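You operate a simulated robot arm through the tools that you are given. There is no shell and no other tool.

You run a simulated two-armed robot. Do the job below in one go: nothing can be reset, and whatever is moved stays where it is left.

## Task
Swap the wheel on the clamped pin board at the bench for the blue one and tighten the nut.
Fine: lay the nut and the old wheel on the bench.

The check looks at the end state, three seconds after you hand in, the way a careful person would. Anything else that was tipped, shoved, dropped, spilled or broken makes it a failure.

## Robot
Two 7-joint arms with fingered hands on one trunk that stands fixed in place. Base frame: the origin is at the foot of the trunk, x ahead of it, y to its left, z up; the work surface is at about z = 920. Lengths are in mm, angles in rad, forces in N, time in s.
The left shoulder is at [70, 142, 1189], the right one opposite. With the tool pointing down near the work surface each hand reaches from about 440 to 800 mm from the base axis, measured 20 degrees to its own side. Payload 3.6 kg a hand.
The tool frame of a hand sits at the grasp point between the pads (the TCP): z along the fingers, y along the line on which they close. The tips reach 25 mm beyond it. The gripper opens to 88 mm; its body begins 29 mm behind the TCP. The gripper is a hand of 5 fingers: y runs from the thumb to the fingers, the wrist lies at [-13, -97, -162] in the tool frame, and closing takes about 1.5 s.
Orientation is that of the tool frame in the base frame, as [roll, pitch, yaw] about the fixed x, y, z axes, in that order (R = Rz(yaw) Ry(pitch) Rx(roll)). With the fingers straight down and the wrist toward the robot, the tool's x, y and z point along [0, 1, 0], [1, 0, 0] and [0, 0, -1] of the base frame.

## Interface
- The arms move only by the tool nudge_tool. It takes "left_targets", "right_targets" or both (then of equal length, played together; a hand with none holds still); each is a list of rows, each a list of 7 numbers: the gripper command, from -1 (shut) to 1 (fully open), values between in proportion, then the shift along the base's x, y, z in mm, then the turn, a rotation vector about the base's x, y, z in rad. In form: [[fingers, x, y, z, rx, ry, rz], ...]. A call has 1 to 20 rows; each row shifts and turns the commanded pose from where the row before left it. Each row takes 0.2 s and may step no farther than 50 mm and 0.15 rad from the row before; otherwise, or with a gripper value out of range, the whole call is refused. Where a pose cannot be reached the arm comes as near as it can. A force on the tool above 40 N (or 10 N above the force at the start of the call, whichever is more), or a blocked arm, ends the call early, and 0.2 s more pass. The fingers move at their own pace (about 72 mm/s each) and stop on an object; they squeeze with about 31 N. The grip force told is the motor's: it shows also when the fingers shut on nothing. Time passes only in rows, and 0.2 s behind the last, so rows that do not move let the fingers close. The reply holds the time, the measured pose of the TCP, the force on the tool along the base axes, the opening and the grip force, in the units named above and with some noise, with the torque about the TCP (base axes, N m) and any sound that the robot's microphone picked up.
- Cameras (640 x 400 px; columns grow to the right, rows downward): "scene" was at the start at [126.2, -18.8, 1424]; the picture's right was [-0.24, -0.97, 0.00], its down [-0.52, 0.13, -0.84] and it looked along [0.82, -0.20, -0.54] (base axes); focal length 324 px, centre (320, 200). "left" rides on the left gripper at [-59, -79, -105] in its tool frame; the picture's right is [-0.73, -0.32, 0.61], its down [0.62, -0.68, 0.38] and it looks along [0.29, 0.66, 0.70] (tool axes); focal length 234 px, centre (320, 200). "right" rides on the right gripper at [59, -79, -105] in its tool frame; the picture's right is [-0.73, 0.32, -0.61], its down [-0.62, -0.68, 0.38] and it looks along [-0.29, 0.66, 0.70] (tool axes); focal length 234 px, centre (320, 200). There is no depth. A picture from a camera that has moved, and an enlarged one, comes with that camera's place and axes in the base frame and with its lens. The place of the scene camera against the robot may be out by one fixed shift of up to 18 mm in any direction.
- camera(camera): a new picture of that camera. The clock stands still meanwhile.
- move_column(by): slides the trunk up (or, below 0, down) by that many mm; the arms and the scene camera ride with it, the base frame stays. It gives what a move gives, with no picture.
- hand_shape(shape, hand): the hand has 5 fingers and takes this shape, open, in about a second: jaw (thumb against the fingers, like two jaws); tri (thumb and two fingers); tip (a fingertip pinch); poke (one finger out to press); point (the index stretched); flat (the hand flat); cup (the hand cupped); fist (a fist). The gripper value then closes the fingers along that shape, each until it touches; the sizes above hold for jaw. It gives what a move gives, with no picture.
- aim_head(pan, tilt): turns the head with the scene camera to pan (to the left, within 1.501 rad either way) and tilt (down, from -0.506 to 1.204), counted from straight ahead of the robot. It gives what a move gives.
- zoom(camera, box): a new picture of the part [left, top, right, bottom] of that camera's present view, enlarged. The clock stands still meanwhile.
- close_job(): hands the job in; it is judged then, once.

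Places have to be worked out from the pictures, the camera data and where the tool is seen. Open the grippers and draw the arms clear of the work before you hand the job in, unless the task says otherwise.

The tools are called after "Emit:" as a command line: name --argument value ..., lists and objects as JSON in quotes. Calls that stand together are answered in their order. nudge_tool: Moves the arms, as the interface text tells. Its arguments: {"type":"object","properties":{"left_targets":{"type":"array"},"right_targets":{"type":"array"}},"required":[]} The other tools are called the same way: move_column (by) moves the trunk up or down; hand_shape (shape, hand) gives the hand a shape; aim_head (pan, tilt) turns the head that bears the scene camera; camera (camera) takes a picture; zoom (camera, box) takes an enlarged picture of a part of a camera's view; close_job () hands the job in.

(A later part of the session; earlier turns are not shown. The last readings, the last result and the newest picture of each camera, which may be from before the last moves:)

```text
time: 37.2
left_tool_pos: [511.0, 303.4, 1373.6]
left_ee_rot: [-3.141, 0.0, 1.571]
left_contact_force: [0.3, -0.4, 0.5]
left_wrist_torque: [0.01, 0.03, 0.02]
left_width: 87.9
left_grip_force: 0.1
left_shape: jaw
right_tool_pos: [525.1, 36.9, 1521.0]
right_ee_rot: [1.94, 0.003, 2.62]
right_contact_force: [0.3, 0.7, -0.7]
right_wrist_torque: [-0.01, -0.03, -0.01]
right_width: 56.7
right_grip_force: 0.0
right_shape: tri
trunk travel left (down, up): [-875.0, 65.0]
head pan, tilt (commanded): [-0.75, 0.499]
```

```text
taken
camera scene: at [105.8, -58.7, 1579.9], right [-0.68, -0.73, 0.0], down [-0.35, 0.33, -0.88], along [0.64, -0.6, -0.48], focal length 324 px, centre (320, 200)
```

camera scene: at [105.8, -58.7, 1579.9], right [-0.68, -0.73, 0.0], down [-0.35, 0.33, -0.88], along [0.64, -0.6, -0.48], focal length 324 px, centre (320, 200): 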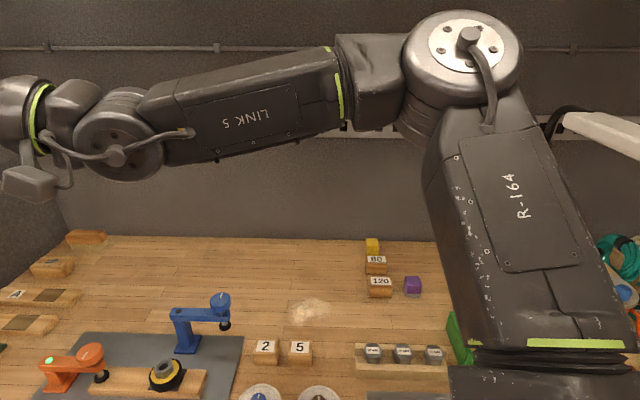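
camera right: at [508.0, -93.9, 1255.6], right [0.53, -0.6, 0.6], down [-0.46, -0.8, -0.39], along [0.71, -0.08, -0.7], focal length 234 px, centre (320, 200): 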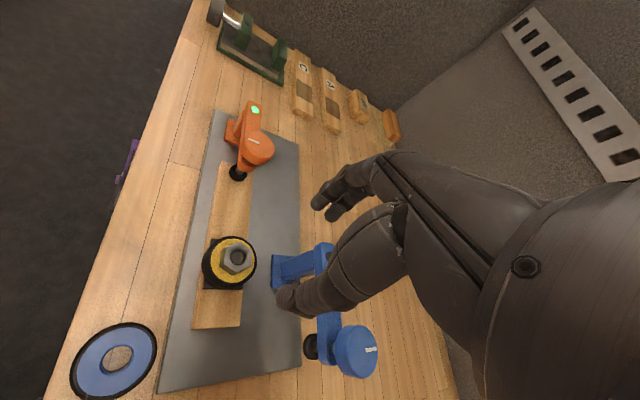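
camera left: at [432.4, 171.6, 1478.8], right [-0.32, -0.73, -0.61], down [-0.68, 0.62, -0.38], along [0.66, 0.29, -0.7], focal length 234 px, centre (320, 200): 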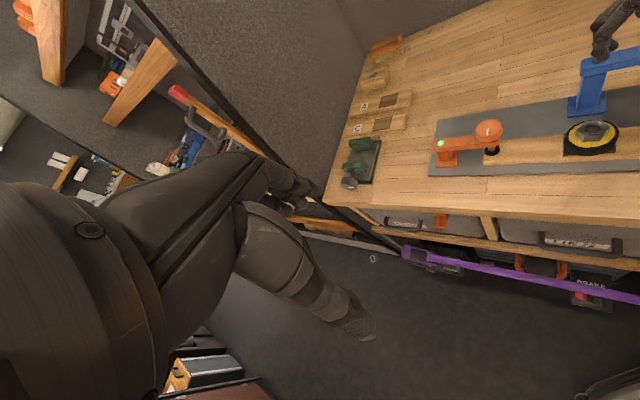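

The swing succeeded without a reach warning, so the wrist passed straight. Now I turn the raised hand to the left and swing it down again on the other side to land in the flipped wrist posture.

Emit:
nudge_tool --right_targets '[[0.3, -26, 10.3, 0, 0, 0, 0.15], [0.3, -27.3, 6.4, 0, 0, 0, 0.15], [0.3, -27.9, 2.1, 0, 0, 0, 0.15], [0.3, -27.8, -2, 0, 0, 0, 0.15], [0.3, -27.3, -6.1, 0, 0, 0, 0.15], [0.3, 0, 0, 0, 0, 0, 0]]'

Emit:
nudge_tool --right_targets '[[0.3, -0.6, 2.6, -28.2, -0.146, -0.034, 0], [0.3, 0.4, -1.6, -28.2, -0.146, -0.034, 0], [0.3, 1.3, -5.7, -27.7, -0.146, -0.034, 0], [0.3, 2.2, -9.6, -26.5, -0.146, -0.034, 0], [0.3, 3.1, -13.3, -24.8, -0.146, -0.034, 0], [0.3, 3.9, -16.9, -22.4, -0.146, -0.034, 0], [0.3, 4.6, -19.9, -19.6, -0.146, -0.034, 0], [0.3, 5.2, -22.5, -16.3, -0.146, -0.034, 0], [0.3, 0, 0, 0, 0, 0, 0]]'

Emit:
camera --camera "scene"

```text
time: 38.6
left_tool_pos: [510.5, 303.9, 1373.1]
left_ee_rot: [3.14, -0.002, 1.573]
left_contact_force: [-0.3, -0.2, 0.4]
left_wrist_torque: [0.01, 0.0, 0.01]
left_width: 88.0
left_grip_force: 0.1
left_shape: jaw
right_tool_pos: [385.8, 46.9, 1520.8]
right_ee_rot: [1.94, 0.003, -2.908]
right_contact_force: [-0.6, 0.1, -0.6]
right_wrist_torque: [-0.01, -0.02, -0.04]
right_width: 57.1
right_grip_force: 0.1
right_shape: tri
trunk travel left (down, up): [-875.0, 65.0]
head pan, tilt (commanded): [-0.75, 0.499]
```

```text
time: 40.6
left_tool_pos: [513.1, 304.4, 1372.8]
left_ee_rot: [-3.14, 0.003, 1.573]
left_contact_force: [-0.5, -0.5, -1.3]
left_wrist_torque: [-0.02, 0.0, 0.02]
left_width: 87.4
left_grip_force: 0.0
left_shape: jaw
right_tool_pos: [319.6, -97.0, 1332.0]
right_ee_rot: [2.968, 0.016, -2.923]
right_contact_force: [0.2, 0.2, -0.6]
right_wrist_torque: [-0.04, 0.02, 0.0]
right_width: 57.1
right_grip_force: 0.1
right_shape: tri
right hand out of reach, approached as far as the arm can: row 5, 6, 7, 8
trunk travel left (down, up): [-875.0, 65.0]
head pan, tilt (commanded): [-0.75, 0.499]
```

```text
taken
camera scene: at [108.4, -58.4, 1579.7], right [-0.68, -0.73, 0.0], down [-0.35, 0.33, -0.88], along [0.64, -0.6, -0.48], focal length 324 px, centre (320, 200)
```

scene: 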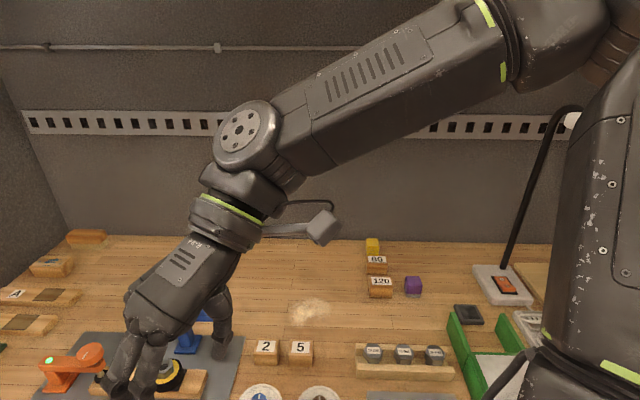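

The forearm has rolled over, so the wrist is now in the other posture. I'll reduce the yaw to about 1.2, finish levelling the tool, and move forward toward the nut while still high.

Emit:
nudge_tool --right_targets '[[0.3, 30, 5, 0, 0, 0, -0.15], [0.3, 30, 5, 0, 0, 0, -0.15], [0.3, 30, 0, 0, 0, 0, -0.15], [0.3, 30, 0, 0, 0, 0, -0.15], [0.3, 20, 0, 0, 0, 0, 0], [0.3, 0, 0, 0, 0, 0, 0]]'

Emit:
camera --camera "scene"

```text
time: 42.0
left_tool_pos: [510.6, 303.7, 1372.4]
left_ee_rot: [3.141, -0.001, 1.573]
left_contact_force: [0.7, 0.1, 0.6]
left_wrist_torque: [-0.01, 0.0, -0.01]
left_width: 87.7
left_grip_force: 0.0
left_shape: jaw
right_tool_pos: [412.1, -115.0, 1312.4]
right_ee_rot: [2.95, 0.016, 2.761]
right_contact_force: [-0.3, -0.8, -0.1]
right_wrist_torque: [0.0, -0.01, 0.06]
right_width: 56.9
right_grip_force: 0.0
right_shape: tri
right hand out of reach, approached as far as the arm can: row 2, 3, 4, 5
trunk travel left (down, up): [-875.0, 65.0]
head pan, tilt (commanded): [-0.75, 0.499]
```

```text
taken
camera scene: at [105.4, -59.0, 1580.0], right [-0.68, -0.73, 0.0], down [-0.35, 0.33, -0.88], along [0.64, -0.6, -0.48], focal length 324 px, centre (320, 200)
```

scene: 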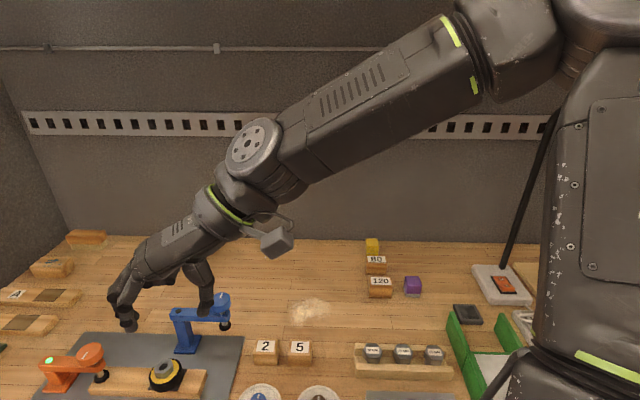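

The flipped posture is worse: the wrist bend is limited there and the elbow climbs high. I'll retrace the same path back to the original wrist posture before trying tilted grips.

Emit:
nudge_tool --right_targets '[[0.3, -6, 10, 30, 0, 0, 0.15], [0.3, -6, 10, 30, 0, 0, 0.15], [0.3, -6, 10, 30, 0, 0, 0.15], [0.3, -6, 10, 30, 0, 0, 0.15], [0.3, 0, 17, 13, 0.142, 0.033, 0], [0.3, 0, 17, 13, 0.142, 0.033, 0], [0.3, 0, 17, 13, 0.142, 0.033, 0], [0.3, 0, 17, 13, 0.142, 0.033, 0], [0.3, 0, 17, 13, 0.142, 0.033, 0], [0.3, 0, 17, 13, 0.142, 0.033, 0], [0.3, 0, 17, 13, 0.142, 0.033, 0], [0.3, 0, 0, 0, 0, 0, 0]]'

Emit:
nudge_tool --right_targets '[[0.3, 27.3, 6.1, 0, 0, 0, -0.15], [0.3, 27.8, 2, 0, 0, 0, -0.15], [0.3, 27.9, -2.1, 0, 0, 0, -0.15], [0.3, 27.3, -6.4, 0, 0, 0, -0.15], [0.3, 26, -10.3, 0, 0, 0, -0.15], [0.3, 0, 0, 0, 0, 0, 0]]'

```text
time: 44.6
left_tool_pos: [510.1, 303.3, 1373.5]
left_ee_rot: [-3.141, 0.0, 1.572]
left_contact_force: [-0.1, 0.1, 0.0]
left_wrist_torque: [0.03, -0.01, -0.03]
left_width: 87.7
left_grip_force: 0.1
left_shape: jaw
right_tool_pos: [337.7, 11.9, 1503.3]
right_ee_rot: [1.945, -0.002, -2.932]
right_contact_force: [0.5, -0.1, 0.5]
right_wrist_torque: [-0.02, 0.01, 0.0]
right_width: 56.7
right_grip_force: 0.0
right_shape: tri
right hand out of reach, approached as far as the arm can: row 1, 2, 3, 4
trunk travel left (down, up): [-875.0, 65.0]
head pan, tilt (commanded): [-0.75, 0.499]
```

```text
time: 46.0
left_tool_pos: [510.4, 303.5, 1373.5]
left_ee_rot: [-3.141, 0.0, 1.572]
left_contact_force: [-0.7, 0.1, 0.2]
left_wrist_torque: [-0.01, 0.01, 0.0]
left_width: 87.7
left_grip_force: 0.0
left_shape: jaw
right_tool_pos: [474.5, 0.7, 1502.9]
right_ee_rot: [1.948, 0.0, 2.598]
right_contact_force: [0.9, -0.1, 0.0]
right_wrist_torque: [0.03, -0.01, 0.01]
right_width: 57.1
right_grip_force: 0.1
right_shape: tri
trunk travel left (down, up): [-875.0, 65.0]
head pan, tilt (commanded): [-0.75, 0.499]
```

I align with the earlier crossing point and swing the hand back down through the straight-wrist pose.

Emit:
nudge_tool --right_targets '[[0.3, 25, 18, 9, 0, 0, 0], [0.3, 25, 18, 9, 0, 0, 0], [0.3, 0, 0, 0, 0, 0, 0], [0.3, 1.4, 2.3, -28.2, -0.13, 0.075, 0], [0.3, -0.8, -1.4, -28.2, -0.13, 0.075, 0], [0.3, -2.9, -5, -27.7, -0.13, 0.075, 0], [0.3, -5, -8.6, -26.5, -0.13, 0.075, 0], [0.3, -6.9, -11.9, -24.8, -0.13, 0.075, 0], [0.3, -8.7, -15, -22.4, -0.13, 0.075, 0], [0.3, -10.2, -17.7, -19.6, -0.13, 0.075, 0], [0.3, -11.6, -20, -16.3, -0.13, 0.075, 0], [0.3, 0, 0, 0, 0, 0, 0]]'

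Emit:
camera --camera "scene"

```text
time: 48.6
left_tool_pos: [510.4, 303.4, 1373.5]
left_ee_rot: [3.141, -0.001, 1.572]
left_contact_force: [-0.5, 0.3, 0.4]
left_wrist_torque: [-0.02, -0.01, -0.02]
left_width: 88.0
left_grip_force: 0.1
left_shape: jaw
right_tool_pos: [480.4, -45.2, 1328.9]
right_ee_rot: [-3.131, 0.016, 2.611]
right_contact_force: [-0.6, 0.3, 0.7]
right_wrist_torque: [0.02, 0.01, -0.03]
right_width: 57.1
right_grip_force: 0.0
right_shape: tri
right hand out of reach, approached as far as the arm can: row 2
trunk travel left (down, up): [-875.0, 65.0]
head pan, tilt (commanded): [-0.75, 0.499]
```

```text
taken
camera scene: at [106.3, -59.2, 1579.9], right [-0.68, -0.73, 0.0], down [-0.35, 0.33, -0.88], along [0.64, -0.6, -0.48], focal length 324 px, centre (320, 200)
```

scene: 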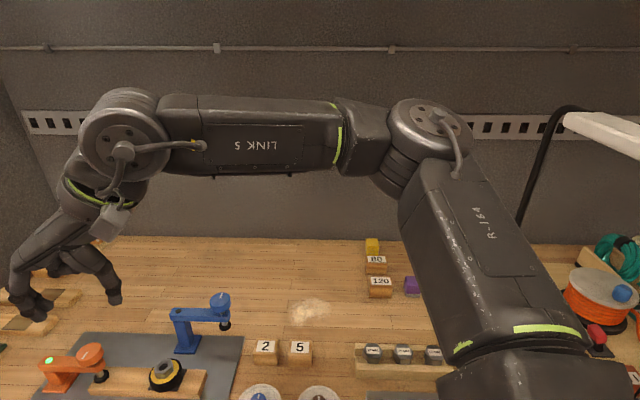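

Back in the original posture. I now return over the nut area at z 1270 (free air), yaw about 0.3, to test whether a sideways lean about the closing axis widens the yaw range.

Emit:
nudge_tool --right_targets '[[0.3, 20, -15, 0, 0, 0, -0.15], [0.3, 20, -15, 0, 0, 0, -0.15], [0.3, 20, -15, -10, 0, 0, -0.15], [0.3, 20, -15, -10, 0, 0, -0.15], [0.3, 20, -10, -20, 0, 0, -0.15], [0.3, 10, 0, -20, 0, 0, 0], [0.3, 0, 0, 0, 0, 0, 0]]'

Emit:
nudge_tool --right_targets '[[0.3, 4, 0, 0, 0.11, 0.035, 0], [0.3, 4, 0, 0, 0.11, 0.035, 0], [0.3, 4, 4, 0, 0.11, 0.035, 0], [0.3, 4, 4, 0, 0, 0, 0], [0.3, 0, 0, 0, 0, 0, 0]]'

```text
time: 50.2
left_tool_pos: [510.0, 303.3, 1373.0]
left_ee_rot: [-3.141, 0.0, 1.572]
left_contact_force: [-0.4, 0.6, -0.4]
left_wrist_torque: [-0.02, 0.0, -0.04]
left_width: 87.7
left_grip_force: 0.1
left_shape: jaw
right_tool_pos: [591.1, -114.6, 1268.6]
right_ee_rot: [-3.136, 0.017, 1.859]
right_contact_force: [0.1, 0.5, -0.2]
right_wrist_torque: [0.01, 0.01, -0.02]
right_width: 57.1
right_grip_force: 0.0
right_shape: tri
trunk travel left (down, up): [-875.0, 65.0]
head pan, tilt (commanded): [-0.75, 0.499]
```

```text
time: 51.4
left_tool_pos: [509.9, 302.9, 1372.5]
left_ee_rot: [-3.14, 0.0, 1.574]
left_contact_force: [-0.2, 0.0, -0.1]
left_wrist_torque: [0.01, -0.01, 0.02]
left_width: 87.6
left_grip_force: 0.0
left_shape: jaw
right_tool_pos: [606.6, -106.8, 1268.3]
right_ee_rot: [-3.129, -0.329, 1.86]
right_contact_force: [-0.1, -0.1, -0.2]
right_wrist_torque: [0.0, 0.01, -0.03]
right_width: 57.2
right_grip_force: 0.0
right_shape: tri
trunk travel left (down, up): [-875.0, 65.0]
head pan, tilt (commanded): [-0.75, 0.499]
```

With a 0.35 rad lean it is reachable at (607, -107). Now I test negative yaw steps with this lean.

Emit:
nudge_tool --right_targets '[[0.3, 4, 0, 0, 0, 0, 0], [0.3, 6, -4, 0, 0, 0, 0], [0.3, 0, 0, 0, 0, 0, -0.1], [0.3, 0, 0, 0, 0, 0, -0.1], [0.3, 0, 0, 0, 0, 0, -0.1], [0.3, 0, 0, 0, 0, 0, -0.1], [0.3, 0, 0, 0, 0, 0, -0.1], [0.3, 0, 0, 0, 0, 0, -0.1], [0.3, 0, 0, 0, 0, 0, -0.1], [0.3, 0, 0, 0, 0, 0, -0.1], [0.3, 0, 0, 0, 0, 0, 0]]'

```text
time: 53.8
left_tool_pos: [510.4, 303.3, 1372.8]
left_ee_rot: [-3.142, 0.0, 1.572]
left_contact_force: [-0.7, -0.4, 0.0]
left_wrist_torque: [0.02, 0.0, -0.03]
left_width: 87.5
left_grip_force: 0.0
left_shape: jaw
right_tool_pos: [615.2, -113.2, 1269.1]
right_ee_rot: [-3.127, -0.332, 1.057]
right_contact_force: [-0.3, 1.4, 0.7]
right_wrist_torque: [0.04, 0.0, 0.0]
right_width: 57.1
right_grip_force: 0.1
right_shape: tri
right hand out of reach, approached as far as the arm can: row 10
trunk travel left (down, up): [-875.0, 65.0]
head pan, tilt (commanded): [-0.75, 0.499]
```

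A 0.33 rad lean extends the low side to about -0.45 rad. Now the positive side with the same lean.

Emit:
nudge_tool --right_targets '[[0.3, 0, 0, 0, 0, 0, 0.15], [0.3, 0, 0, 0, 0, 0, 0.15], [0.3, 0, 0, 0, 0, 0, 0.15], [0.3, 0, 0, 0, 0, 0, 0.15], [0.3, 0, 0, 0, 0, 0, 0.15], [0.3, 0, 0, 0, 0, 0, 0.15], [0.3, 0, 0, 0, 0, 0, 0.1], [0.3, 0, 0, 0, 0, 0, 0.05], [0.3, 0, 0, 0, 0, 0, 0.05], [0.3, 0, 0, 0, 0, 0, 0.05], [0.3, 0, 0, 0, 0, 0, 0.05], [0.3, 0, 0, 0, 0, 0, 0.05], [0.3, 0, 0, 0, 0, 0, 0]]'

```text
time: 56.6
left_tool_pos: [511.6, 303.2, 1373.0]
left_ee_rot: [3.141, -0.002, 1.572]
left_contact_force: [0.4, 0.4, -0.1]
left_wrist_torque: [-0.03, 0.01, 0.04]
left_width: 87.8
left_grip_force: 0.0
left_shape: jaw
right_tool_pos: [546.2, -76.4, 1283.8]
right_ee_rot: [-3.128, -0.326, 2.304]
right_contact_force: [-0.3, 0.3, 0.1]
right_wrist_torque: [-0.04, -0.01, -0.01]
right_width: 56.9
right_grip_force: 0.2
right_shape: tri
right hand out of reach, approached as far as the arm can: row 8, 9, 10, 11, 12
trunk travel left (down, up): [-875.0, 65.0]
head pan, tilt (commanded): [-0.75, 0.499]
```

With lean 0.33 the usable yaw range over the nut is about -0.47 to +0.5. I'll return to centre and test a larger lean (about 0.45) somewhat lower.

Emit:
nudge_tool --right_targets '[[0.3, 16, -8, 0, 0, 0, -0.15], [0.3, 16, -8, -10, 0, 0, -0.15], [0.3, 16, -8, -10, 0, 0, -0.15], [0.3, 16, -8, -10, 0, 0, -0.15], [0.3, 6, -3, -20, 0, 0, -0.13], [0.3, 0, 0, -20, 0.12, 0, 0], [0.3, 0, 0, -10, 0, 0, 0], [0.3, 0, 0, 0, 0, 0, 0]]'

Emit:
nudge_tool --right_targets '[[0.3, 0, 0, 0, 0, 0, -0.15], [0.3, 0, 0, 0, 0, 0, -0.15], [0.3, 0, 0, 0, 0, 0, -0.1], [0.3, 0, 0, 0, 0, 0, -0.1], [0.3, 0, 0, 0, 0, 0, -0.1], [0.3, 0, 0, 0, 0, 0, -0.1], [0.3, 0, 0, 0, 0, 0, -0.1], [0.3, 0, 0, 0, 0, 0, 0]]'

```text
time: 58.4
left_tool_pos: [510.4, 304.2, 1372.9]
left_ee_rot: [-3.141, 0.002, 1.572]
left_contact_force: [0.4, -0.8, 0.2]
left_wrist_torque: [0.01, 0.02, 0.0]
left_width: 87.7
left_grip_force: 0.0
left_shape: jaw
right_tool_pos: [615.0, -110.2, 1201.0]
right_ee_rot: [-3.129, -0.45, 1.579]
right_contact_force: [-0.9, -0.3, 0.8]
right_wrist_torque: [-0.04, 0.01, 0.02]
right_width: 57.2
right_grip_force: 0.1
right_shape: tri
trunk travel left (down, up): [-875.0, 65.0]
head pan, tilt (commanded): [-0.75, 0.499]
```

```text
time: 60.2
left_tool_pos: [510.4, 304.0, 1371.5]
left_ee_rot: [-3.14, 0.0, 1.574]
left_contact_force: [0.6, 0.8, 0.3]
left_wrist_torque: [0.02, -0.02, -0.01]
left_width: 87.7
left_grip_force: 0.1
left_shape: jaw
right_tool_pos: [602.6, -131.8, 1210.4]
right_ee_rot: [-3.131, -0.449, 0.779]
right_contact_force: [-0.6, 0.1, -0.6]
right_wrist_torque: [-0.01, 0.03, -0.01]
right_width: 56.8
right_grip_force: 0.0
right_shape: tri
right hand out of reach, approached as far as the arm can: row 5, 6, 7
trunk travel left (down, up): [-875.0, 65.0]
head pan, tilt (commanded): [-0.75, 0.499]
```

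Leaning the hand about 0.33–0.45 rad to the right with the hand about 70–80 mm below shoulder height gives nearly 1 rad of yaw, enough for 55–60° strokes. I'll raise the hand, bring yaw back, and then lower the trunk to -100 so that the nut sits in that favourable band.

Emit:
nudge_tool --right_targets '[[0.3, -5, 0, 44, 0, 0, 0.15], [0.3, -5, 0, 44, 0, 0, 0.15], [0.3, -5, 0, 44, 0, 0, 0.15], [0.3, -5, 0, 44, 0, 0, 0.15], [0.3, 0, 0, 40, 0, 0, 0.15], [0.3, 0, 0, 0, 0, 0, 0.05], [0.3, 0, 0, 0, -0.12, 0, 0], [0.3, 0, 0, 0, 0, 0, 0]]' --left_targets '[[1, 5, -20, 0, 0, 0, 0], [1, 5, -20, 0, 0, 0, 0], [1, 5, -20, 0, 0, 0, 0], [1, 5, -20, 0, 0, 0, 0], [1, 5, -20, 0, 0, 0, 0], [1, 5, -20, 0, 0, 0, 0], [1, 0, -20, 0, 0, 0, 0], [1, 0, -20, 0, 0, 0, 0]]'

Emit:
aim_head --pan -0.3 --tilt 0.65

Emit:
camera --camera "scene"

```text
time: 62.0
left_tool_pos: [542.0, 141.2, 1371.7]
left_ee_rot: [-3.142, -0.001, 1.572]
left_contact_force: [0.3, 0.7, 0.2]
left_wrist_torque: [0.04, -0.02, 0.02]
left_width: 87.7
left_grip_force: 0.0
left_shape: jaw
right_tool_pos: [583.1, -130.6, 1427.1]
right_ee_rot: [-3.129, -0.33, 1.578]
right_contact_force: [-0.4, -0.2, 0.1]
right_wrist_torque: [0.02, -0.02, -0.01]
right_width: 57.1
right_grip_force: 0.1
right_shape: tri
trunk travel left (down, up): [-875.0, 65.0]
head pan, tilt (commanded): [-0.75, 0.499]
```

```text
time: 62.9
left_tool_pos: [542.9, 141.9, 1371.5]
left_ee_rot: [-3.141, 0.001, 1.572]
left_contact_force: [-0.9, -0.9, -0.1]
left_wrist_torque: [0.04, -0.02, -0.02]
left_width: 88.0
left_grip_force: 0.1
left_shape: jaw
right_tool_pos: [583.1, -128.8, 1425.9]
right_ee_rot: [-3.13, -0.33, 1.579]
right_contact_force: [-0.4, 0.1, 0.3]
right_wrist_torque: [0.01, 0.01, 0.01]
right_width: 57.3
right_grip_force: 0.1
right_shape: tri
trunk travel left (down, up): [-875.0, 65.0]
head pan, tilt (commanded): [-0.3, 0.649]
```

```text
taken
camera scene: at [122.4, -22.8, 1566.6], right [-0.3, -0.95, 0.0], down [-0.58, 0.18, -0.8], along [0.76, -0.24, -0.6], focal length 324 px, centre (320, 200)
```

scene: 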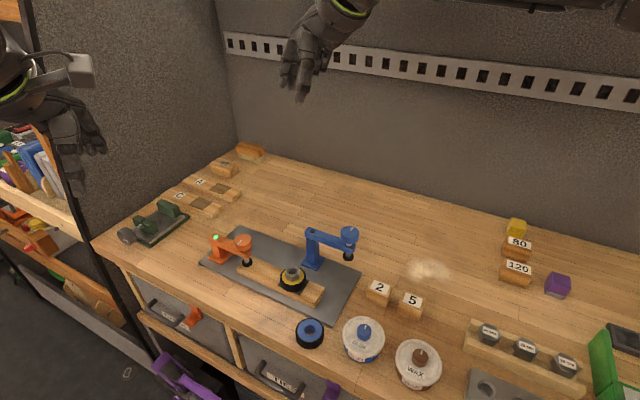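

Both hands are clear and high. I lower the trunk 250 mm, which should leave the right hand at about z 1177 above the board.

Emit:
move_column --by -250

Emit:
camera --camera "scene"

Emit:
camera --camera "left"

Emit:
camera --camera "right"

```text
time: 65.5
left_tool_pos: [542.7, 142.6, 1120.9]
left_ee_rot: [-3.141, 0.0, 1.574]
left_contact_force: [0.5, 0.9, -0.2]
left_wrist_torque: [0.02, -0.01, 0.01]
left_width: 88.0
left_grip_force: 0.1
left_shape: jaw
right_tool_pos: [583.0, -130.1, 1176.2]
right_ee_rot: [-3.13, -0.33, 1.578]
right_contact_force: [-0.6, -0.2, -0.1]
right_wrist_torque: [0.01, -0.02, -0.02]
right_width: 57.1
right_grip_force: 0.1
right_shape: tri
trunk travel left (down, up): [-625.0, 315.0]
head pan, tilt (commanded): [-0.3, 0.649]
```

```text
taken
camera scene: at [122.2, -22.8, 1316.6], right [-0.3, -0.96, 0.0], down [-0.58, 0.18, -0.8], along [0.76, -0.24, -0.6], focal length 324 px, centre (320, 200)
```

scene: 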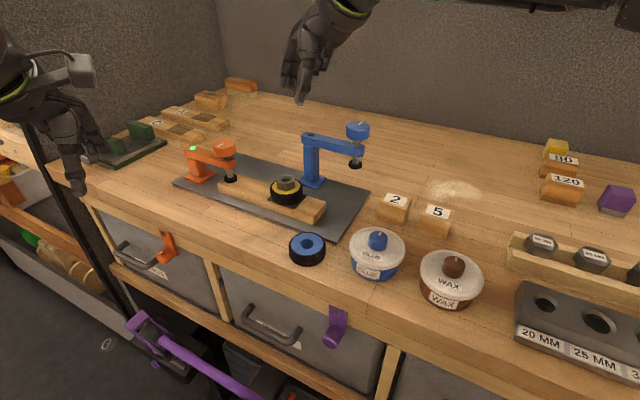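

```text
taken
camera left: at [463.3, 84.1, 1228.2], right [-0.32, -0.73, -0.61], down [-0.68, 0.62, -0.38], along [0.66, 0.29, -0.7], focal length 234 px, centre (320, 200)
```

left: 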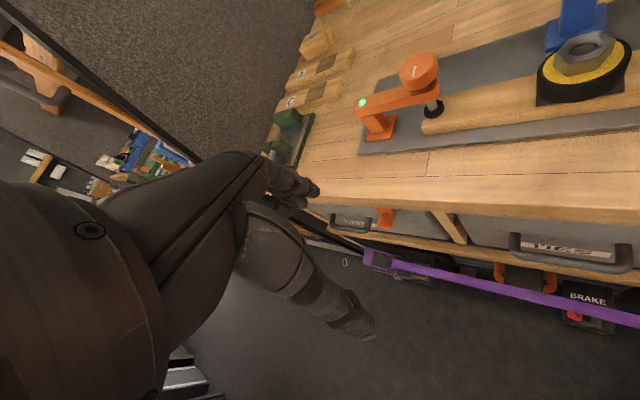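

```text
taken
camera right: at [505.7, -109.1, 1295.7], right [0.34, -0.88, 0.34], down [-0.68, -0.47, -0.56], along [0.65, -0.04, -0.76], focal length 234 px, centre (320, 200)
```

right: 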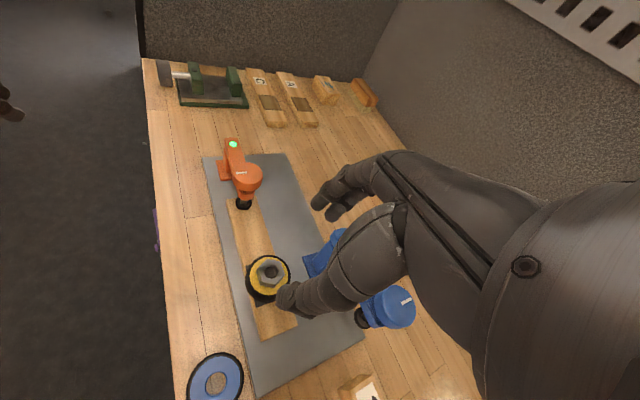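

Geometry is good now. I'll zoom the three cameras on the nut to refine its position from this lower vantage.

Emit:
zoom --camera "left" --box '[530, 10, 640, 110]'

Emit:
zoom --camera "right" --box '[230, 235, 310, 315]'

Emit:
zoom --camera "scene" --box '[250, 110, 390, 230]'

```text
4.00 times, centred on (585, 60) of left
camera zoom: at [463.3, 84.1, 1228.2], right [-0.32, -0.73, -0.61], down [-0.68, 0.62, -0.38], along [0.66, 0.29, -0.7], focal length 937 px, centre (-740, 760)
```

zoom: 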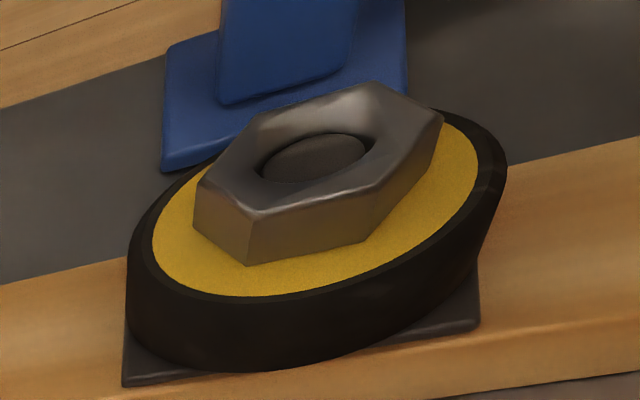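

```text
5.00 times, centred on (270, 275) of right
camera zoom: at [505.7, -109.1, 1295.7], right [0.34, -0.88, 0.34], down [-0.68, -0.47, -0.56], along [0.65, -0.04, -0.76], focal length 1171 px, centre (570, -175)
```

zoom: 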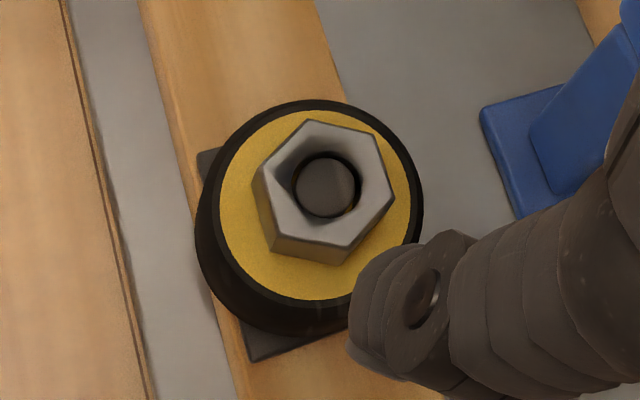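

```text
3.33 times, centred on (320, 170) of scene
camera zoom: at [122.2, -22.8, 1316.6], right [-0.3, -0.96, 0.0], down [-0.58, 0.18, -0.8], along [0.76, -0.24, -0.6], focal length 1082 px, centre (320, 300)
```

zoom: 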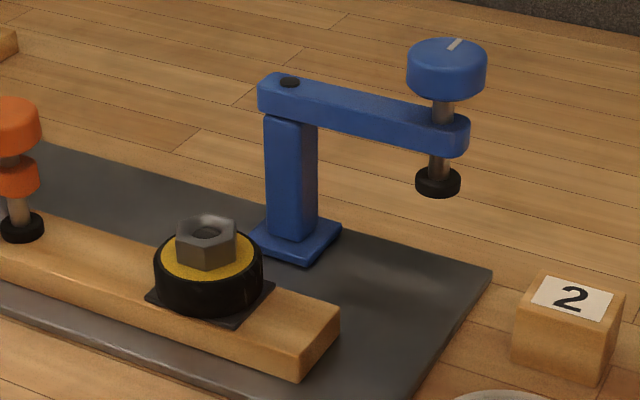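

Both cameras agree: nut top centre (617.4, -110.6, 993.5), wheel top at about 978.5, so the nut is 15 mm tall. I'll study the right fingertips closely to judge how low they reach.

Emit:
zoom --camera "scene" --box '[260, 0, 380, 120]'

Emit:
nudge_tool --right_targets '[[-0.35, 0, 0, 0, 0, 0, 0], [-0.35, 0, 0, 0, 0, 0, 0], [-0.35, 0, 0, 0, 0, 0, 0], [-0.35, 0, 0, 0, 0, 0, 0]]'

Emit:
zoom --camera "scene" --box '[260, 0, 380, 120]'

Emit:
zoom --camera "right" --box '[240, 160, 440, 360]'

```text
3.33 times, centred on (320, 60) of scene
camera zoom: at [122.2, -22.8, 1316.6], right [-0.3, -0.96, 0.0], down [-0.58, 0.18, -0.8], along [0.76, -0.24, -0.6], focal length 1082 px, centre (320, 667)
```

zoom: 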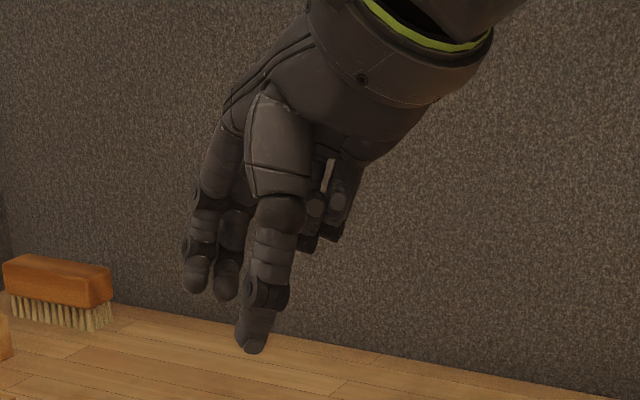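

```text
time: 66.5
left_tool_pos: [541.7, 142.8, 1121.2]
left_ee_rot: [3.141, 0.001, 1.572]
left_contact_force: [-0.4, -0.9, -0.5]
left_wrist_torque: [-0.02, 0.01, 0.01]
left_width: 87.5
left_grip_force: 0.0
left_shape: jaw
right_tool_pos: [581.8, -130.6, 1176.0]
right_ee_rot: [-3.128, -0.329, 1.58]
right_contact_force: [0.5, 0.1, -0.6]
right_wrist_torque: [0.02, -0.01, -0.01]
right_width: 29.1
right_grip_force: 0.1
right_shape: tri
trunk travel left (down, up): [-625.0, 315.0]
head pan, tilt (commanded): [-0.3, 0.649]
```

```text
3.33 times, centred on (320, 60) of scene
camera zoom: at [122.4, -22.8, 1316.5], right [-0.3, -0.96, 0.0], down [-0.58, 0.18, -0.8], along [0.76, -0.24, -0.6], focal length 1082 px, centre (320, 667)
```

zoom: 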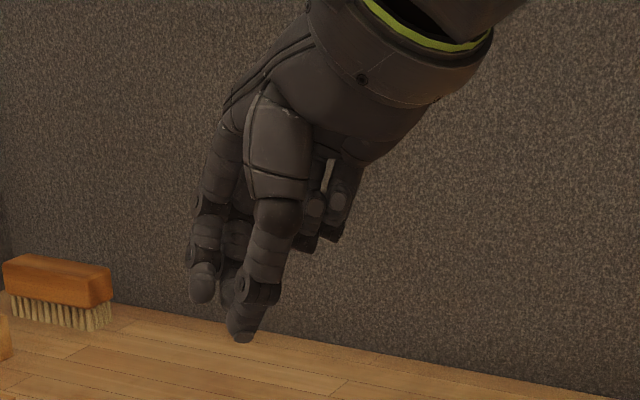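

```text
2.00 times, centred on (340, 260) of right
camera zoom: at [505.9, -109.1, 1295.6], right [0.34, -0.88, 0.34], down [-0.68, -0.47, -0.56], along [0.65, -0.04, -0.76], focal length 468 px, centre (280, 80)
```

zoom: 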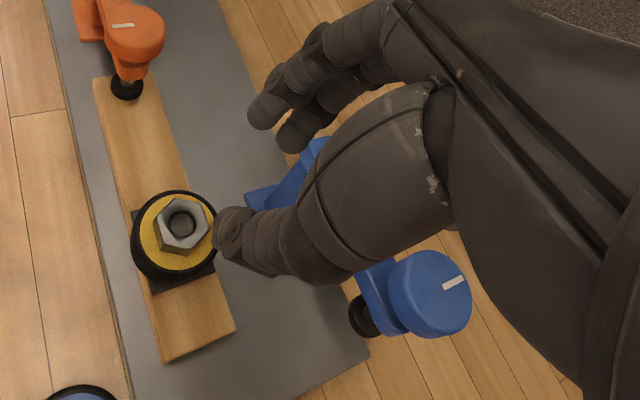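

The fingertip centres sit about 18 mm beyond the TCP with 9 mm radius, spaced ±10 mm across the flat, so the grip needs TCP z of about 1008. I move above the nut (z 1050), open about 57 mm, yaw 0.23 to match the flats.

Emit:
nudge_tool --right_targets '[[0.3, 9, 4, -20, 0, 0, 0.11], [0.3, 9, 4, -25, 0, 0, 0.11], [0.3, 9, 3, -25, 0, 0, 0], [0.3, 9, 3, -25, 0, 0, 0], [0.3, 0, 0, -25, 0, 0, 0], [0.3, 0, 0, -6, 0, 0, 0], [0.3, 0, 0, 0, 0, 0, 0]]'

Emit:
camera --camera "scene"

Emit:
zoom --camera "right" --box '[200, 120, 440, 360]'

Emit:
camera --camera "left"

```text
time: 68.1
left_tool_pos: [542.7, 143.3, 1121.7]
left_ee_rot: [-3.141, 0.001, 1.574]
left_contact_force: [0.3, -0.4, -0.2]
left_wrist_torque: [-0.03, 0.0, -0.04]
left_width: 87.9
left_grip_force: 0.1
left_shape: jaw
right_tool_pos: [618.4, -115.5, 1049.5]
right_ee_rot: [-3.129, -0.33, 1.8]
right_contact_force: [0.1, 1.2, -0.3]
right_wrist_torque: [0.0, 0.0, 0.0]
right_width: 56.8
right_grip_force: 0.1
right_shape: tri
trunk travel left (down, up): [-625.0, 315.0]
head pan, tilt (commanded): [-0.3, 0.649]
```

```text
taken
camera scene: at [122.5, -22.8, 1316.5], right [-0.3, -0.96, 0.0], down [-0.58, 0.18, -0.8], along [0.76, -0.24, -0.6], focal length 324 px, centre (320, 200)
```

scene: 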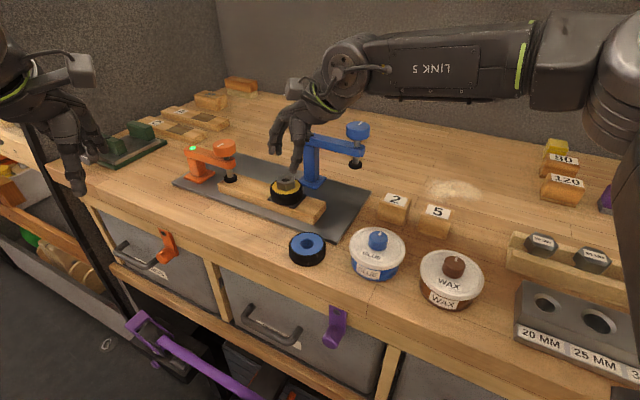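

```text
1.67 times, centred on (320, 240) of right
camera zoom: at [539.2, -111.9, 1168.6], right [0.52, -0.78, 0.34], down [-0.56, -0.61, -0.56], along [0.64, 0.1, -0.76], focal length 390 px, centre (320, 133)
```

zoom: 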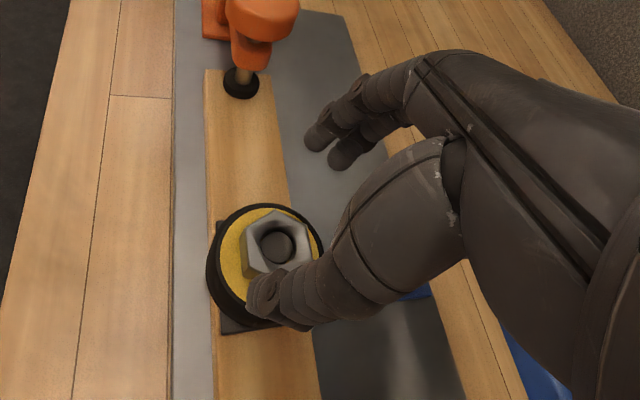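

```text
taken
camera left: at [463.5, 84.1, 1228.0], right [-0.32, -0.73, -0.61], down [-0.68, 0.62, -0.38], along [0.66, 0.29, -0.7], focal length 234 px, centre (320, 200)
```

left: 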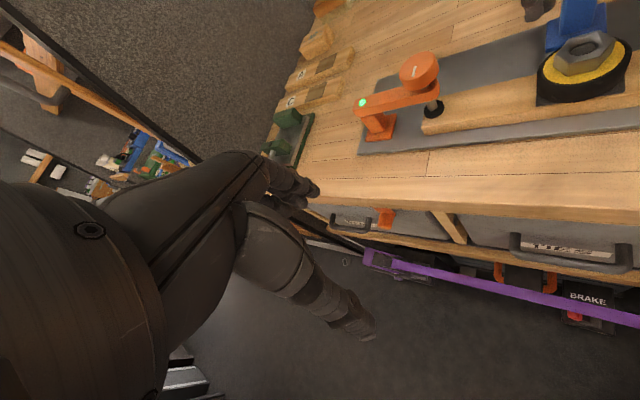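

The hand hovers right above the nut. I'll turn the left hand a bit so that its camera sees the nut better from the side, then continue.

Emit:
nudge_tool --left_targets '[[1, 0, -5, 0, 0, 0, -0.13], [1, 0, -5, 0, 0, 0, -0.13], [1, 0, -5, 0, 0, 0, -0.13], [1, 0, -5, 0, 0, 0, -0.13], [1, 0, 0, 0, 0, 0, 0]]'

Emit:
camera --camera "left"

```text
time: 69.3
left_tool_pos: [542.1, 122.1, 1121.1]
left_ee_rot: [3.141, -0.001, 1.051]
left_contact_force: [-0.4, -0.4, 0.1]
left_wrist_torque: [0.0, -0.02, 0.01]
left_width: 87.7
left_grip_force: 0.0
left_shape: jaw
right_tool_pos: [617.9, -115.7, 1049.7]
right_ee_rot: [-3.131, -0.33, 1.8]
right_contact_force: [-0.3, 0.3, -0.3]
right_wrist_torque: [-0.01, 0.01, 0.02]
right_width: 56.8
right_grip_force: 0.0
right_shape: tri
trunk travel left (down, up): [-625.0, 315.0]
head pan, tilt (commanded): [-0.3, 0.649]
```

```text
taken
camera left: at [444.6, 111.1, 1228.4], right [-0.64, -0.47, -0.61], down [-0.28, 0.88, -0.38], along [0.71, -0.08, -0.7], focal length 234 px, centre (320, 200)
```

left: 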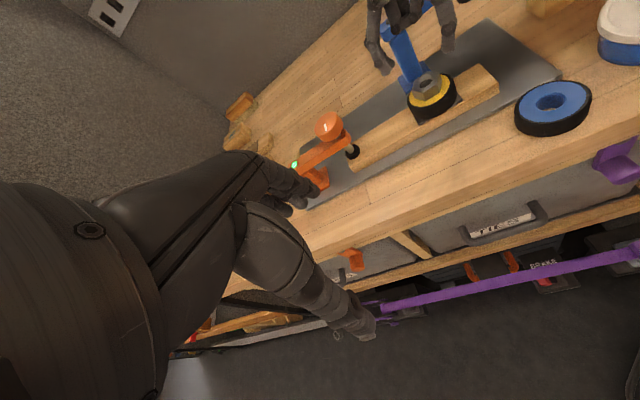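

Now the left camera sees the nut and the right fingers. I zoom there to check alignment before descending.

Emit:
zoom --camera "left" --box '[350, 0, 500, 130]'

```text
3.08 times, centred on (425, 65) of left
camera zoom: at [444.6, 111.1, 1228.4], right [-0.64, -0.47, -0.61], down [-0.28, 0.88, -0.38], along [0.71, -0.08, -0.7], focal length 720 px, centre (-3, 615)
```

zoom: 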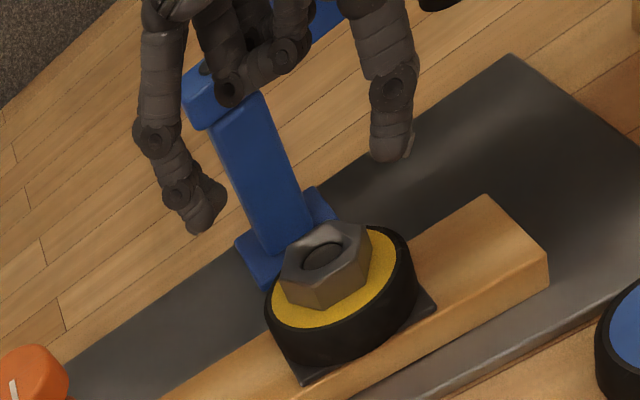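

I see index and thumb straddling the nut, with the curled ring/little fingers near the clamp post. I'll check that clearance from the scene camera as well.

Emit:
zoom --camera "scene" --box '[250, 80, 390, 220]'

```text
2.86 times, centred on (320, 150) of scene
camera zoom: at [122.0, -22.9, 1316.6], right [-0.3, -0.96, 0.0], down [-0.58, 0.18, -0.8], along [0.76, -0.24, -0.6], focal length 927 px, centre (320, 343)
```

zoom: 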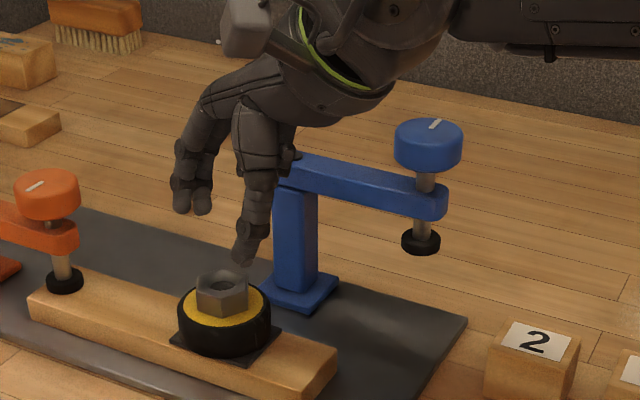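

By estimate the curled fingers clear the clamp arm by over 20 mm in this range. I descend in small steps to about z 1010, watching the force.

Emit:
nudge_tool --right_targets '[[0.3, 0.5, -0.5, -12, 0, 0, 0], [0.3, 0, 0, -12, 0, 0, 0], [0.3, 0, 0, -8, 0, 0, 0], [0.3, 0, 0, -5, 0, 0, 0], [0.3, 0, 0, -3, 0, 0, 0], [0.3, 0, 0, 0, 0, 0, 0]]'

Emit:
zoom --camera "left" --box '[350, 0, 500, 130]'

Emit:
zoom --camera "scene" --box '[250, 80, 390, 220]'

Emit:
zoom --camera "right" --box '[200, 120, 440, 360]'

```text
time: 70.7
left_tool_pos: [543.7, 122.7, 1121.0]
left_ee_rot: [-3.142, 0.0, 1.052]
left_contact_force: [-0.3, -0.2, 0.6]
left_wrist_torque: [0.01, -0.06, 0.0]
left_width: 87.5
left_grip_force: 0.0
left_shape: jaw
right_tool_pos: [619.0, -116.7, 1010.6]
right_ee_rot: [-3.128, -0.329, 1.798]
right_contact_force: [0.9, -0.3, -0.4]
right_wrist_torque: [0.03, -0.01, 0.02]
right_width: 56.9
right_grip_force: 0.1
right_shape: tri
trunk travel left (down, up): [-625.0, 315.0]
head pan, tilt (commanded): [-0.3, 0.649]
```

```text
3.08 times, centred on (425, 65) of left
camera zoom: at [445.0, 111.0, 1228.2], right [-0.64, -0.47, -0.61], down [-0.28, 0.88, -0.38], along [0.71, -0.07, -0.7], focal length 720 px, centre (-3, 615)
```

zoom: 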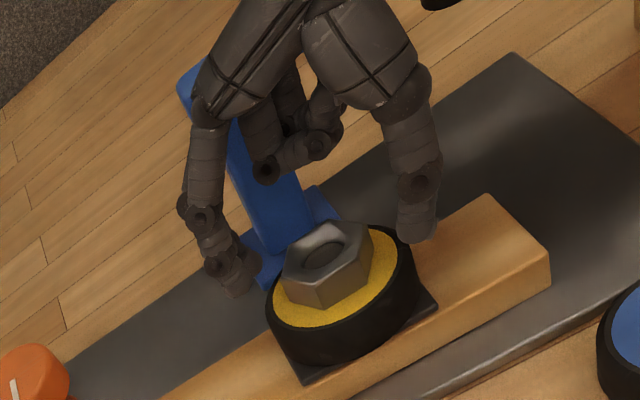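

```text
2.86 times, centred on (320, 150) of scene
camera zoom: at [122.4, -22.8, 1316.5], right [-0.3, -0.96, 0.0], down [-0.58, 0.18, -0.8], along [0.76, -0.24, -0.6], focal length 927 px, centre (320, 343)
```

zoom: 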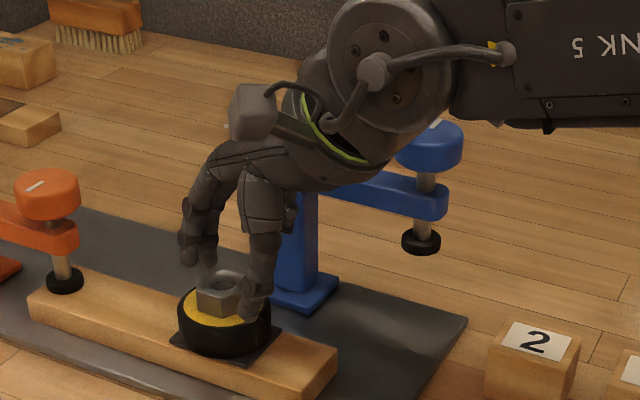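

```text
1.67 times, centred on (320, 240) of right
camera zoom: at [539.2, -113.0, 1129.0], right [0.52, -0.78, 0.34], down [-0.56, -0.61, -0.56], along [0.64, 0.1, -0.76], focal length 390 px, centre (320, 133)
```

zoom: 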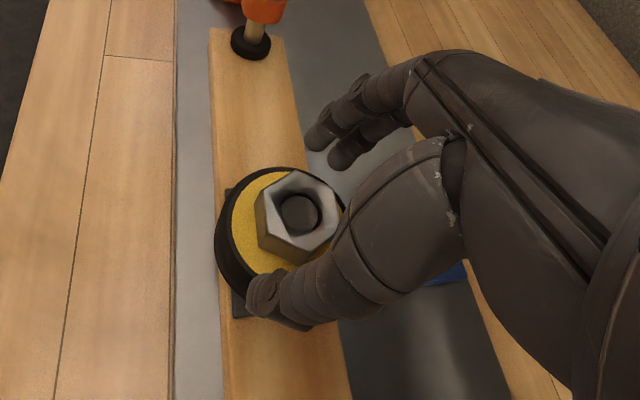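

Alignment is close: the grip centre projects on the nut hole. I lower 2 mm more and close on the nut.

Emit:
nudge_tool --right_targets '[[0.3, -0.3, 0.3, -2, 0, 0, 0], [-0.4, 0, 0, 0, 0, 0, 0], [-0.6, 0, 0, 0, 0, 0, 0], [-0.8, 0, 0, 0, 0, 0, 0], [-1, 0, 0, 0, 0, 0, 0], [-1, 0, 0, 0, 0, 0, 0], [-1, 0, 0, 0, 0, 0, 0]]'

Emit:
zoom --camera "left" --box '[350, 0, 500, 130]'

Emit:
zoom --camera "right" --box '[200, 120, 440, 360]'

```text
time: 72.3
left_tool_pos: [543.9, 122.2, 1121.3]
left_ee_rot: [-3.141, 0.0, 1.052]
left_contact_force: [0.6, 1.1, -0.5]
left_wrist_torque: [-0.03, -0.02, -0.04]
left_width: 87.7
left_grip_force: 0.1
left_shape: jaw
right_tool_pos: [619.1, -116.0, 1007.4]
right_ee_rot: [-3.129, -0.331, 1.8]
right_contact_force: [-0.6, -0.2, -0.3]
right_wrist_torque: [0.02, -0.01, 0.04]
right_width: 26.9
right_grip_force: 31.1
right_shape: tri
trunk travel left (down, up): [-625.0, 315.0]
head pan, tilt (commanded): [-0.3, 0.649]
```

```text
3.08 times, centred on (425, 65) of left
camera zoom: at [445.1, 111.1, 1228.2], right [-0.64, -0.47, -0.61], down [-0.28, 0.88, -0.38], along [0.71, -0.07, -0.7], focal length 720 px, centre (-3, 615)
```

zoom: 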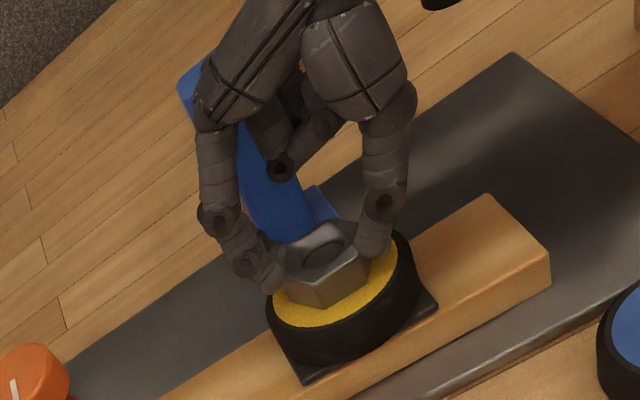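

```text
1.67 times, centred on (320, 240) of right
camera zoom: at [539.3, -112.5, 1127.2], right [0.52, -0.78, 0.34], down [-0.56, -0.61, -0.56], along [0.64, 0.1, -0.76], focal length 390 px, centre (320, 133)
```

zoom: 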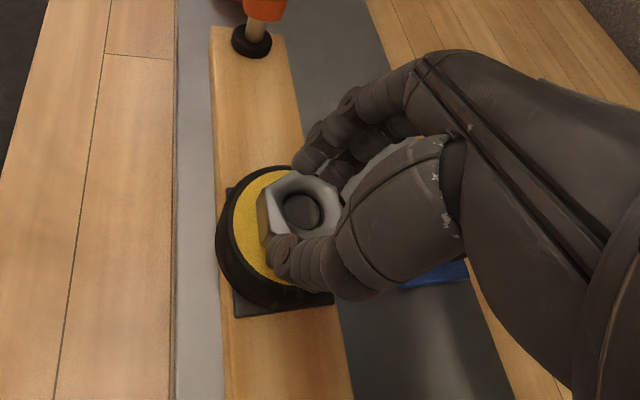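

The grip is firm (31 N, closed on the flats). I try turning counter-clockwise a little, following the nut axis, and read the torque.

Emit:
nudge_tool --right_targets '[[-1, 0.52, 0.14, 0, 0, 0, 0.09], [-1, 0.5, 0.2, 0, 0, 0, 0.09], [-1, 0, 0, 0, 0, 0, 0]]'

Emit:
zoom --camera "left" --box '[350, 0, 500, 130]'

Emit:
zoom --camera "right" --box '[200, 120, 440, 360]'

```text
time: 73.1
left_tool_pos: [542.9, 121.5, 1120.7]
left_ee_rot: [3.14, 0.001, 1.052]
left_contact_force: [0.5, -0.1, 0.1]
left_wrist_torque: [0.0, -0.03, 0.0]
left_width: 87.8
left_grip_force: 0.0
left_shape: jaw
right_tool_pos: [620.4, -116.1, 1008.2]
right_ee_rot: [-3.129, -0.33, 1.981]
right_contact_force: [-0.1, -1.0, -0.3]
right_wrist_torque: [0.04, -0.02, -0.01]
right_width: 26.5
right_grip_force: 31.4
right_shape: tri
trunk travel left (down, up): [-625.0, 315.0]
head pan, tilt (commanded): [-0.3, 0.649]
```

```text
3.08 times, centred on (425, 65) of left
camera zoom: at [445.1, 111.0, 1228.2], right [-0.64, -0.47, -0.61], down [-0.28, 0.88, -0.38], along [0.71, -0.07, -0.7], focal length 720 px, centre (-3, 615)
```

zoom: 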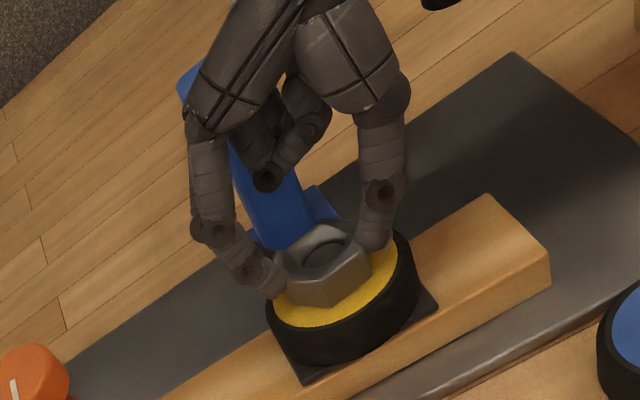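

```text
1.67 times, centred on (320, 240) of right
camera zoom: at [541.1, -126.8, 1127.3], right [0.65, -0.68, 0.34], down [-0.44, -0.7, -0.56], along [0.61, 0.22, -0.76], focal length 390 px, centre (320, 133)
```

zoom: 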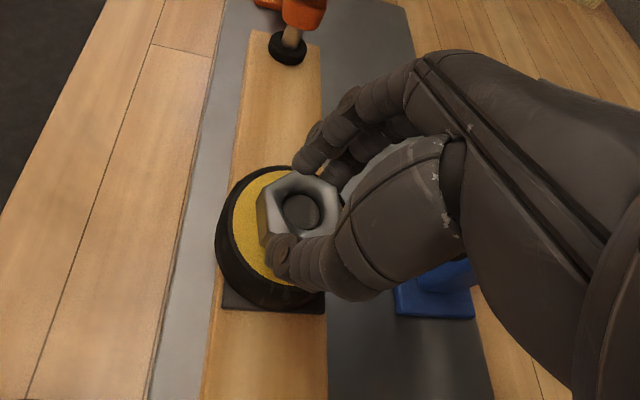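

The nut turns with the hand with almost no torque. I finish this stroke to +0.51, open, lift 22 mm and swing back toward -0.36 to verify reach on the negative side.

Emit:
nudge_tool --right_targets '[[-1, 0.5, 0.23, 0, 0, 0, 0.1], [-0.2, 0, 0, 0, 0, 0, 0], [0.2, 0, 0, 0, 0, 0, 0], [0.2, 0, 0, 0, 0, 0, 0], [0.2, 0, 0, 12, 0, 0, 0], [0.2, 0, 0, 10, 0, 0, 0], [0.2, -0.79, -0.36, 0, 0, 0, -0.145], [0.2, -0.83, -0.26, 0, 0, 0, -0.145], [0.2, -0.86, -0.12, 0, 0, 0, -0.145], [0.2, -0.87, -0.01, 0, 0, 0, -0.145], [0.2, -0.86, 0.13, 0, 0, 0, -0.145], [0.2, -0.83, 0.24, 0, 0, 0, -0.145], [0.2, 0, 0, 0, 0, 0, 0]]'

Emit:
zoom --camera "left" --box '[350, 0, 500, 130]'

Emit:
zoom --camera "scene" --box '[250, 80, 390, 220]'

Emit:
zoom --camera "right" --box '[200, 120, 440, 360]'

```text
time: 75.9
left_tool_pos: [543.3, 122.6, 1121.7]
left_ee_rot: [3.141, -0.001, 1.051]
left_contact_force: [0.3, -1.1, -0.8]
left_wrist_torque: [-0.01, 0.02, 0.0]
left_width: 87.6
left_grip_force: 0.2
left_shape: jaw
right_tool_pos: [615.5, -116.6, 1030.1]
right_ee_rot: [-3.128, -0.33, 1.208]
right_contact_force: [-0.6, -0.3, -0.2]
right_wrist_torque: [0.0, -0.01, 0.01]
right_width: 52.5
right_grip_force: 0.0
right_shape: tri
trunk travel left (down, up): [-625.0, 315.0]
head pan, tilt (commanded): [-0.3, 0.649]
```

```text
3.08 times, centred on (425, 65) of left
camera zoom: at [444.9, 110.9, 1228.3], right [-0.64, -0.47, -0.61], down [-0.28, 0.88, -0.38], along [0.71, -0.07, -0.7], focal length 720 px, centre (-3, 615)
```

zoom: 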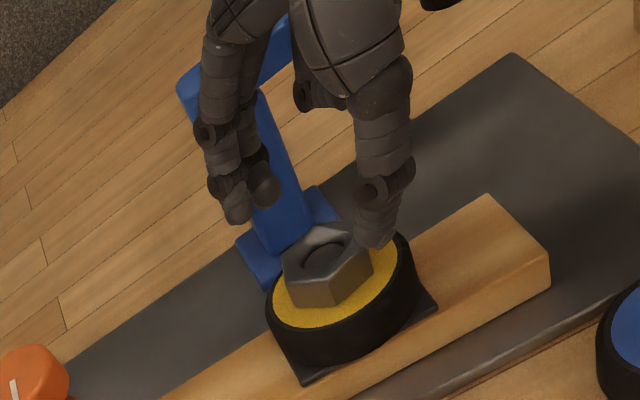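

```text
2.86 times, centred on (320, 150) of scene
camera zoom: at [122.2, -22.8, 1316.6], right [-0.3, -0.96, 0.0], down [-0.58, 0.18, -0.8], along [0.76, -0.24, -0.6], focal length 927 px, centre (320, 343)
```

zoom: 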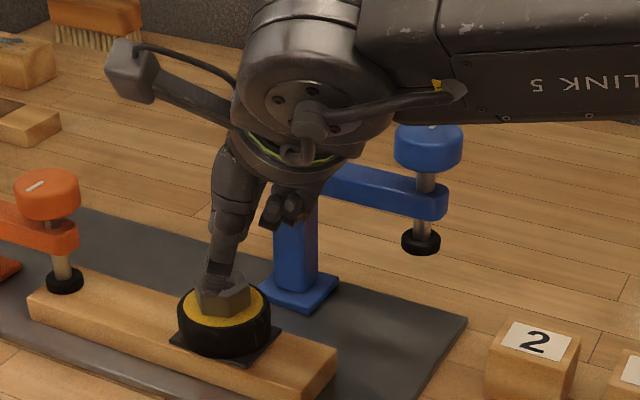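

```text
1.67 times, centred on (320, 240) of right
camera zoom: at [550.9, -69.0, 1149.5], right [0.0, -0.94, 0.34], down [-0.81, -0.19, -0.56], along [0.59, -0.27, -0.76], focal length 390 px, centre (320, 133)
```

zoom: 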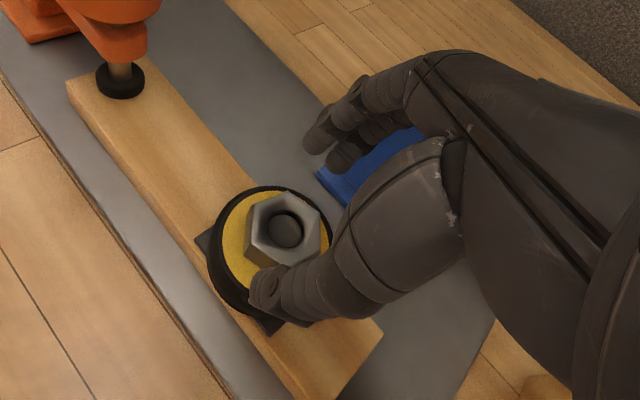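

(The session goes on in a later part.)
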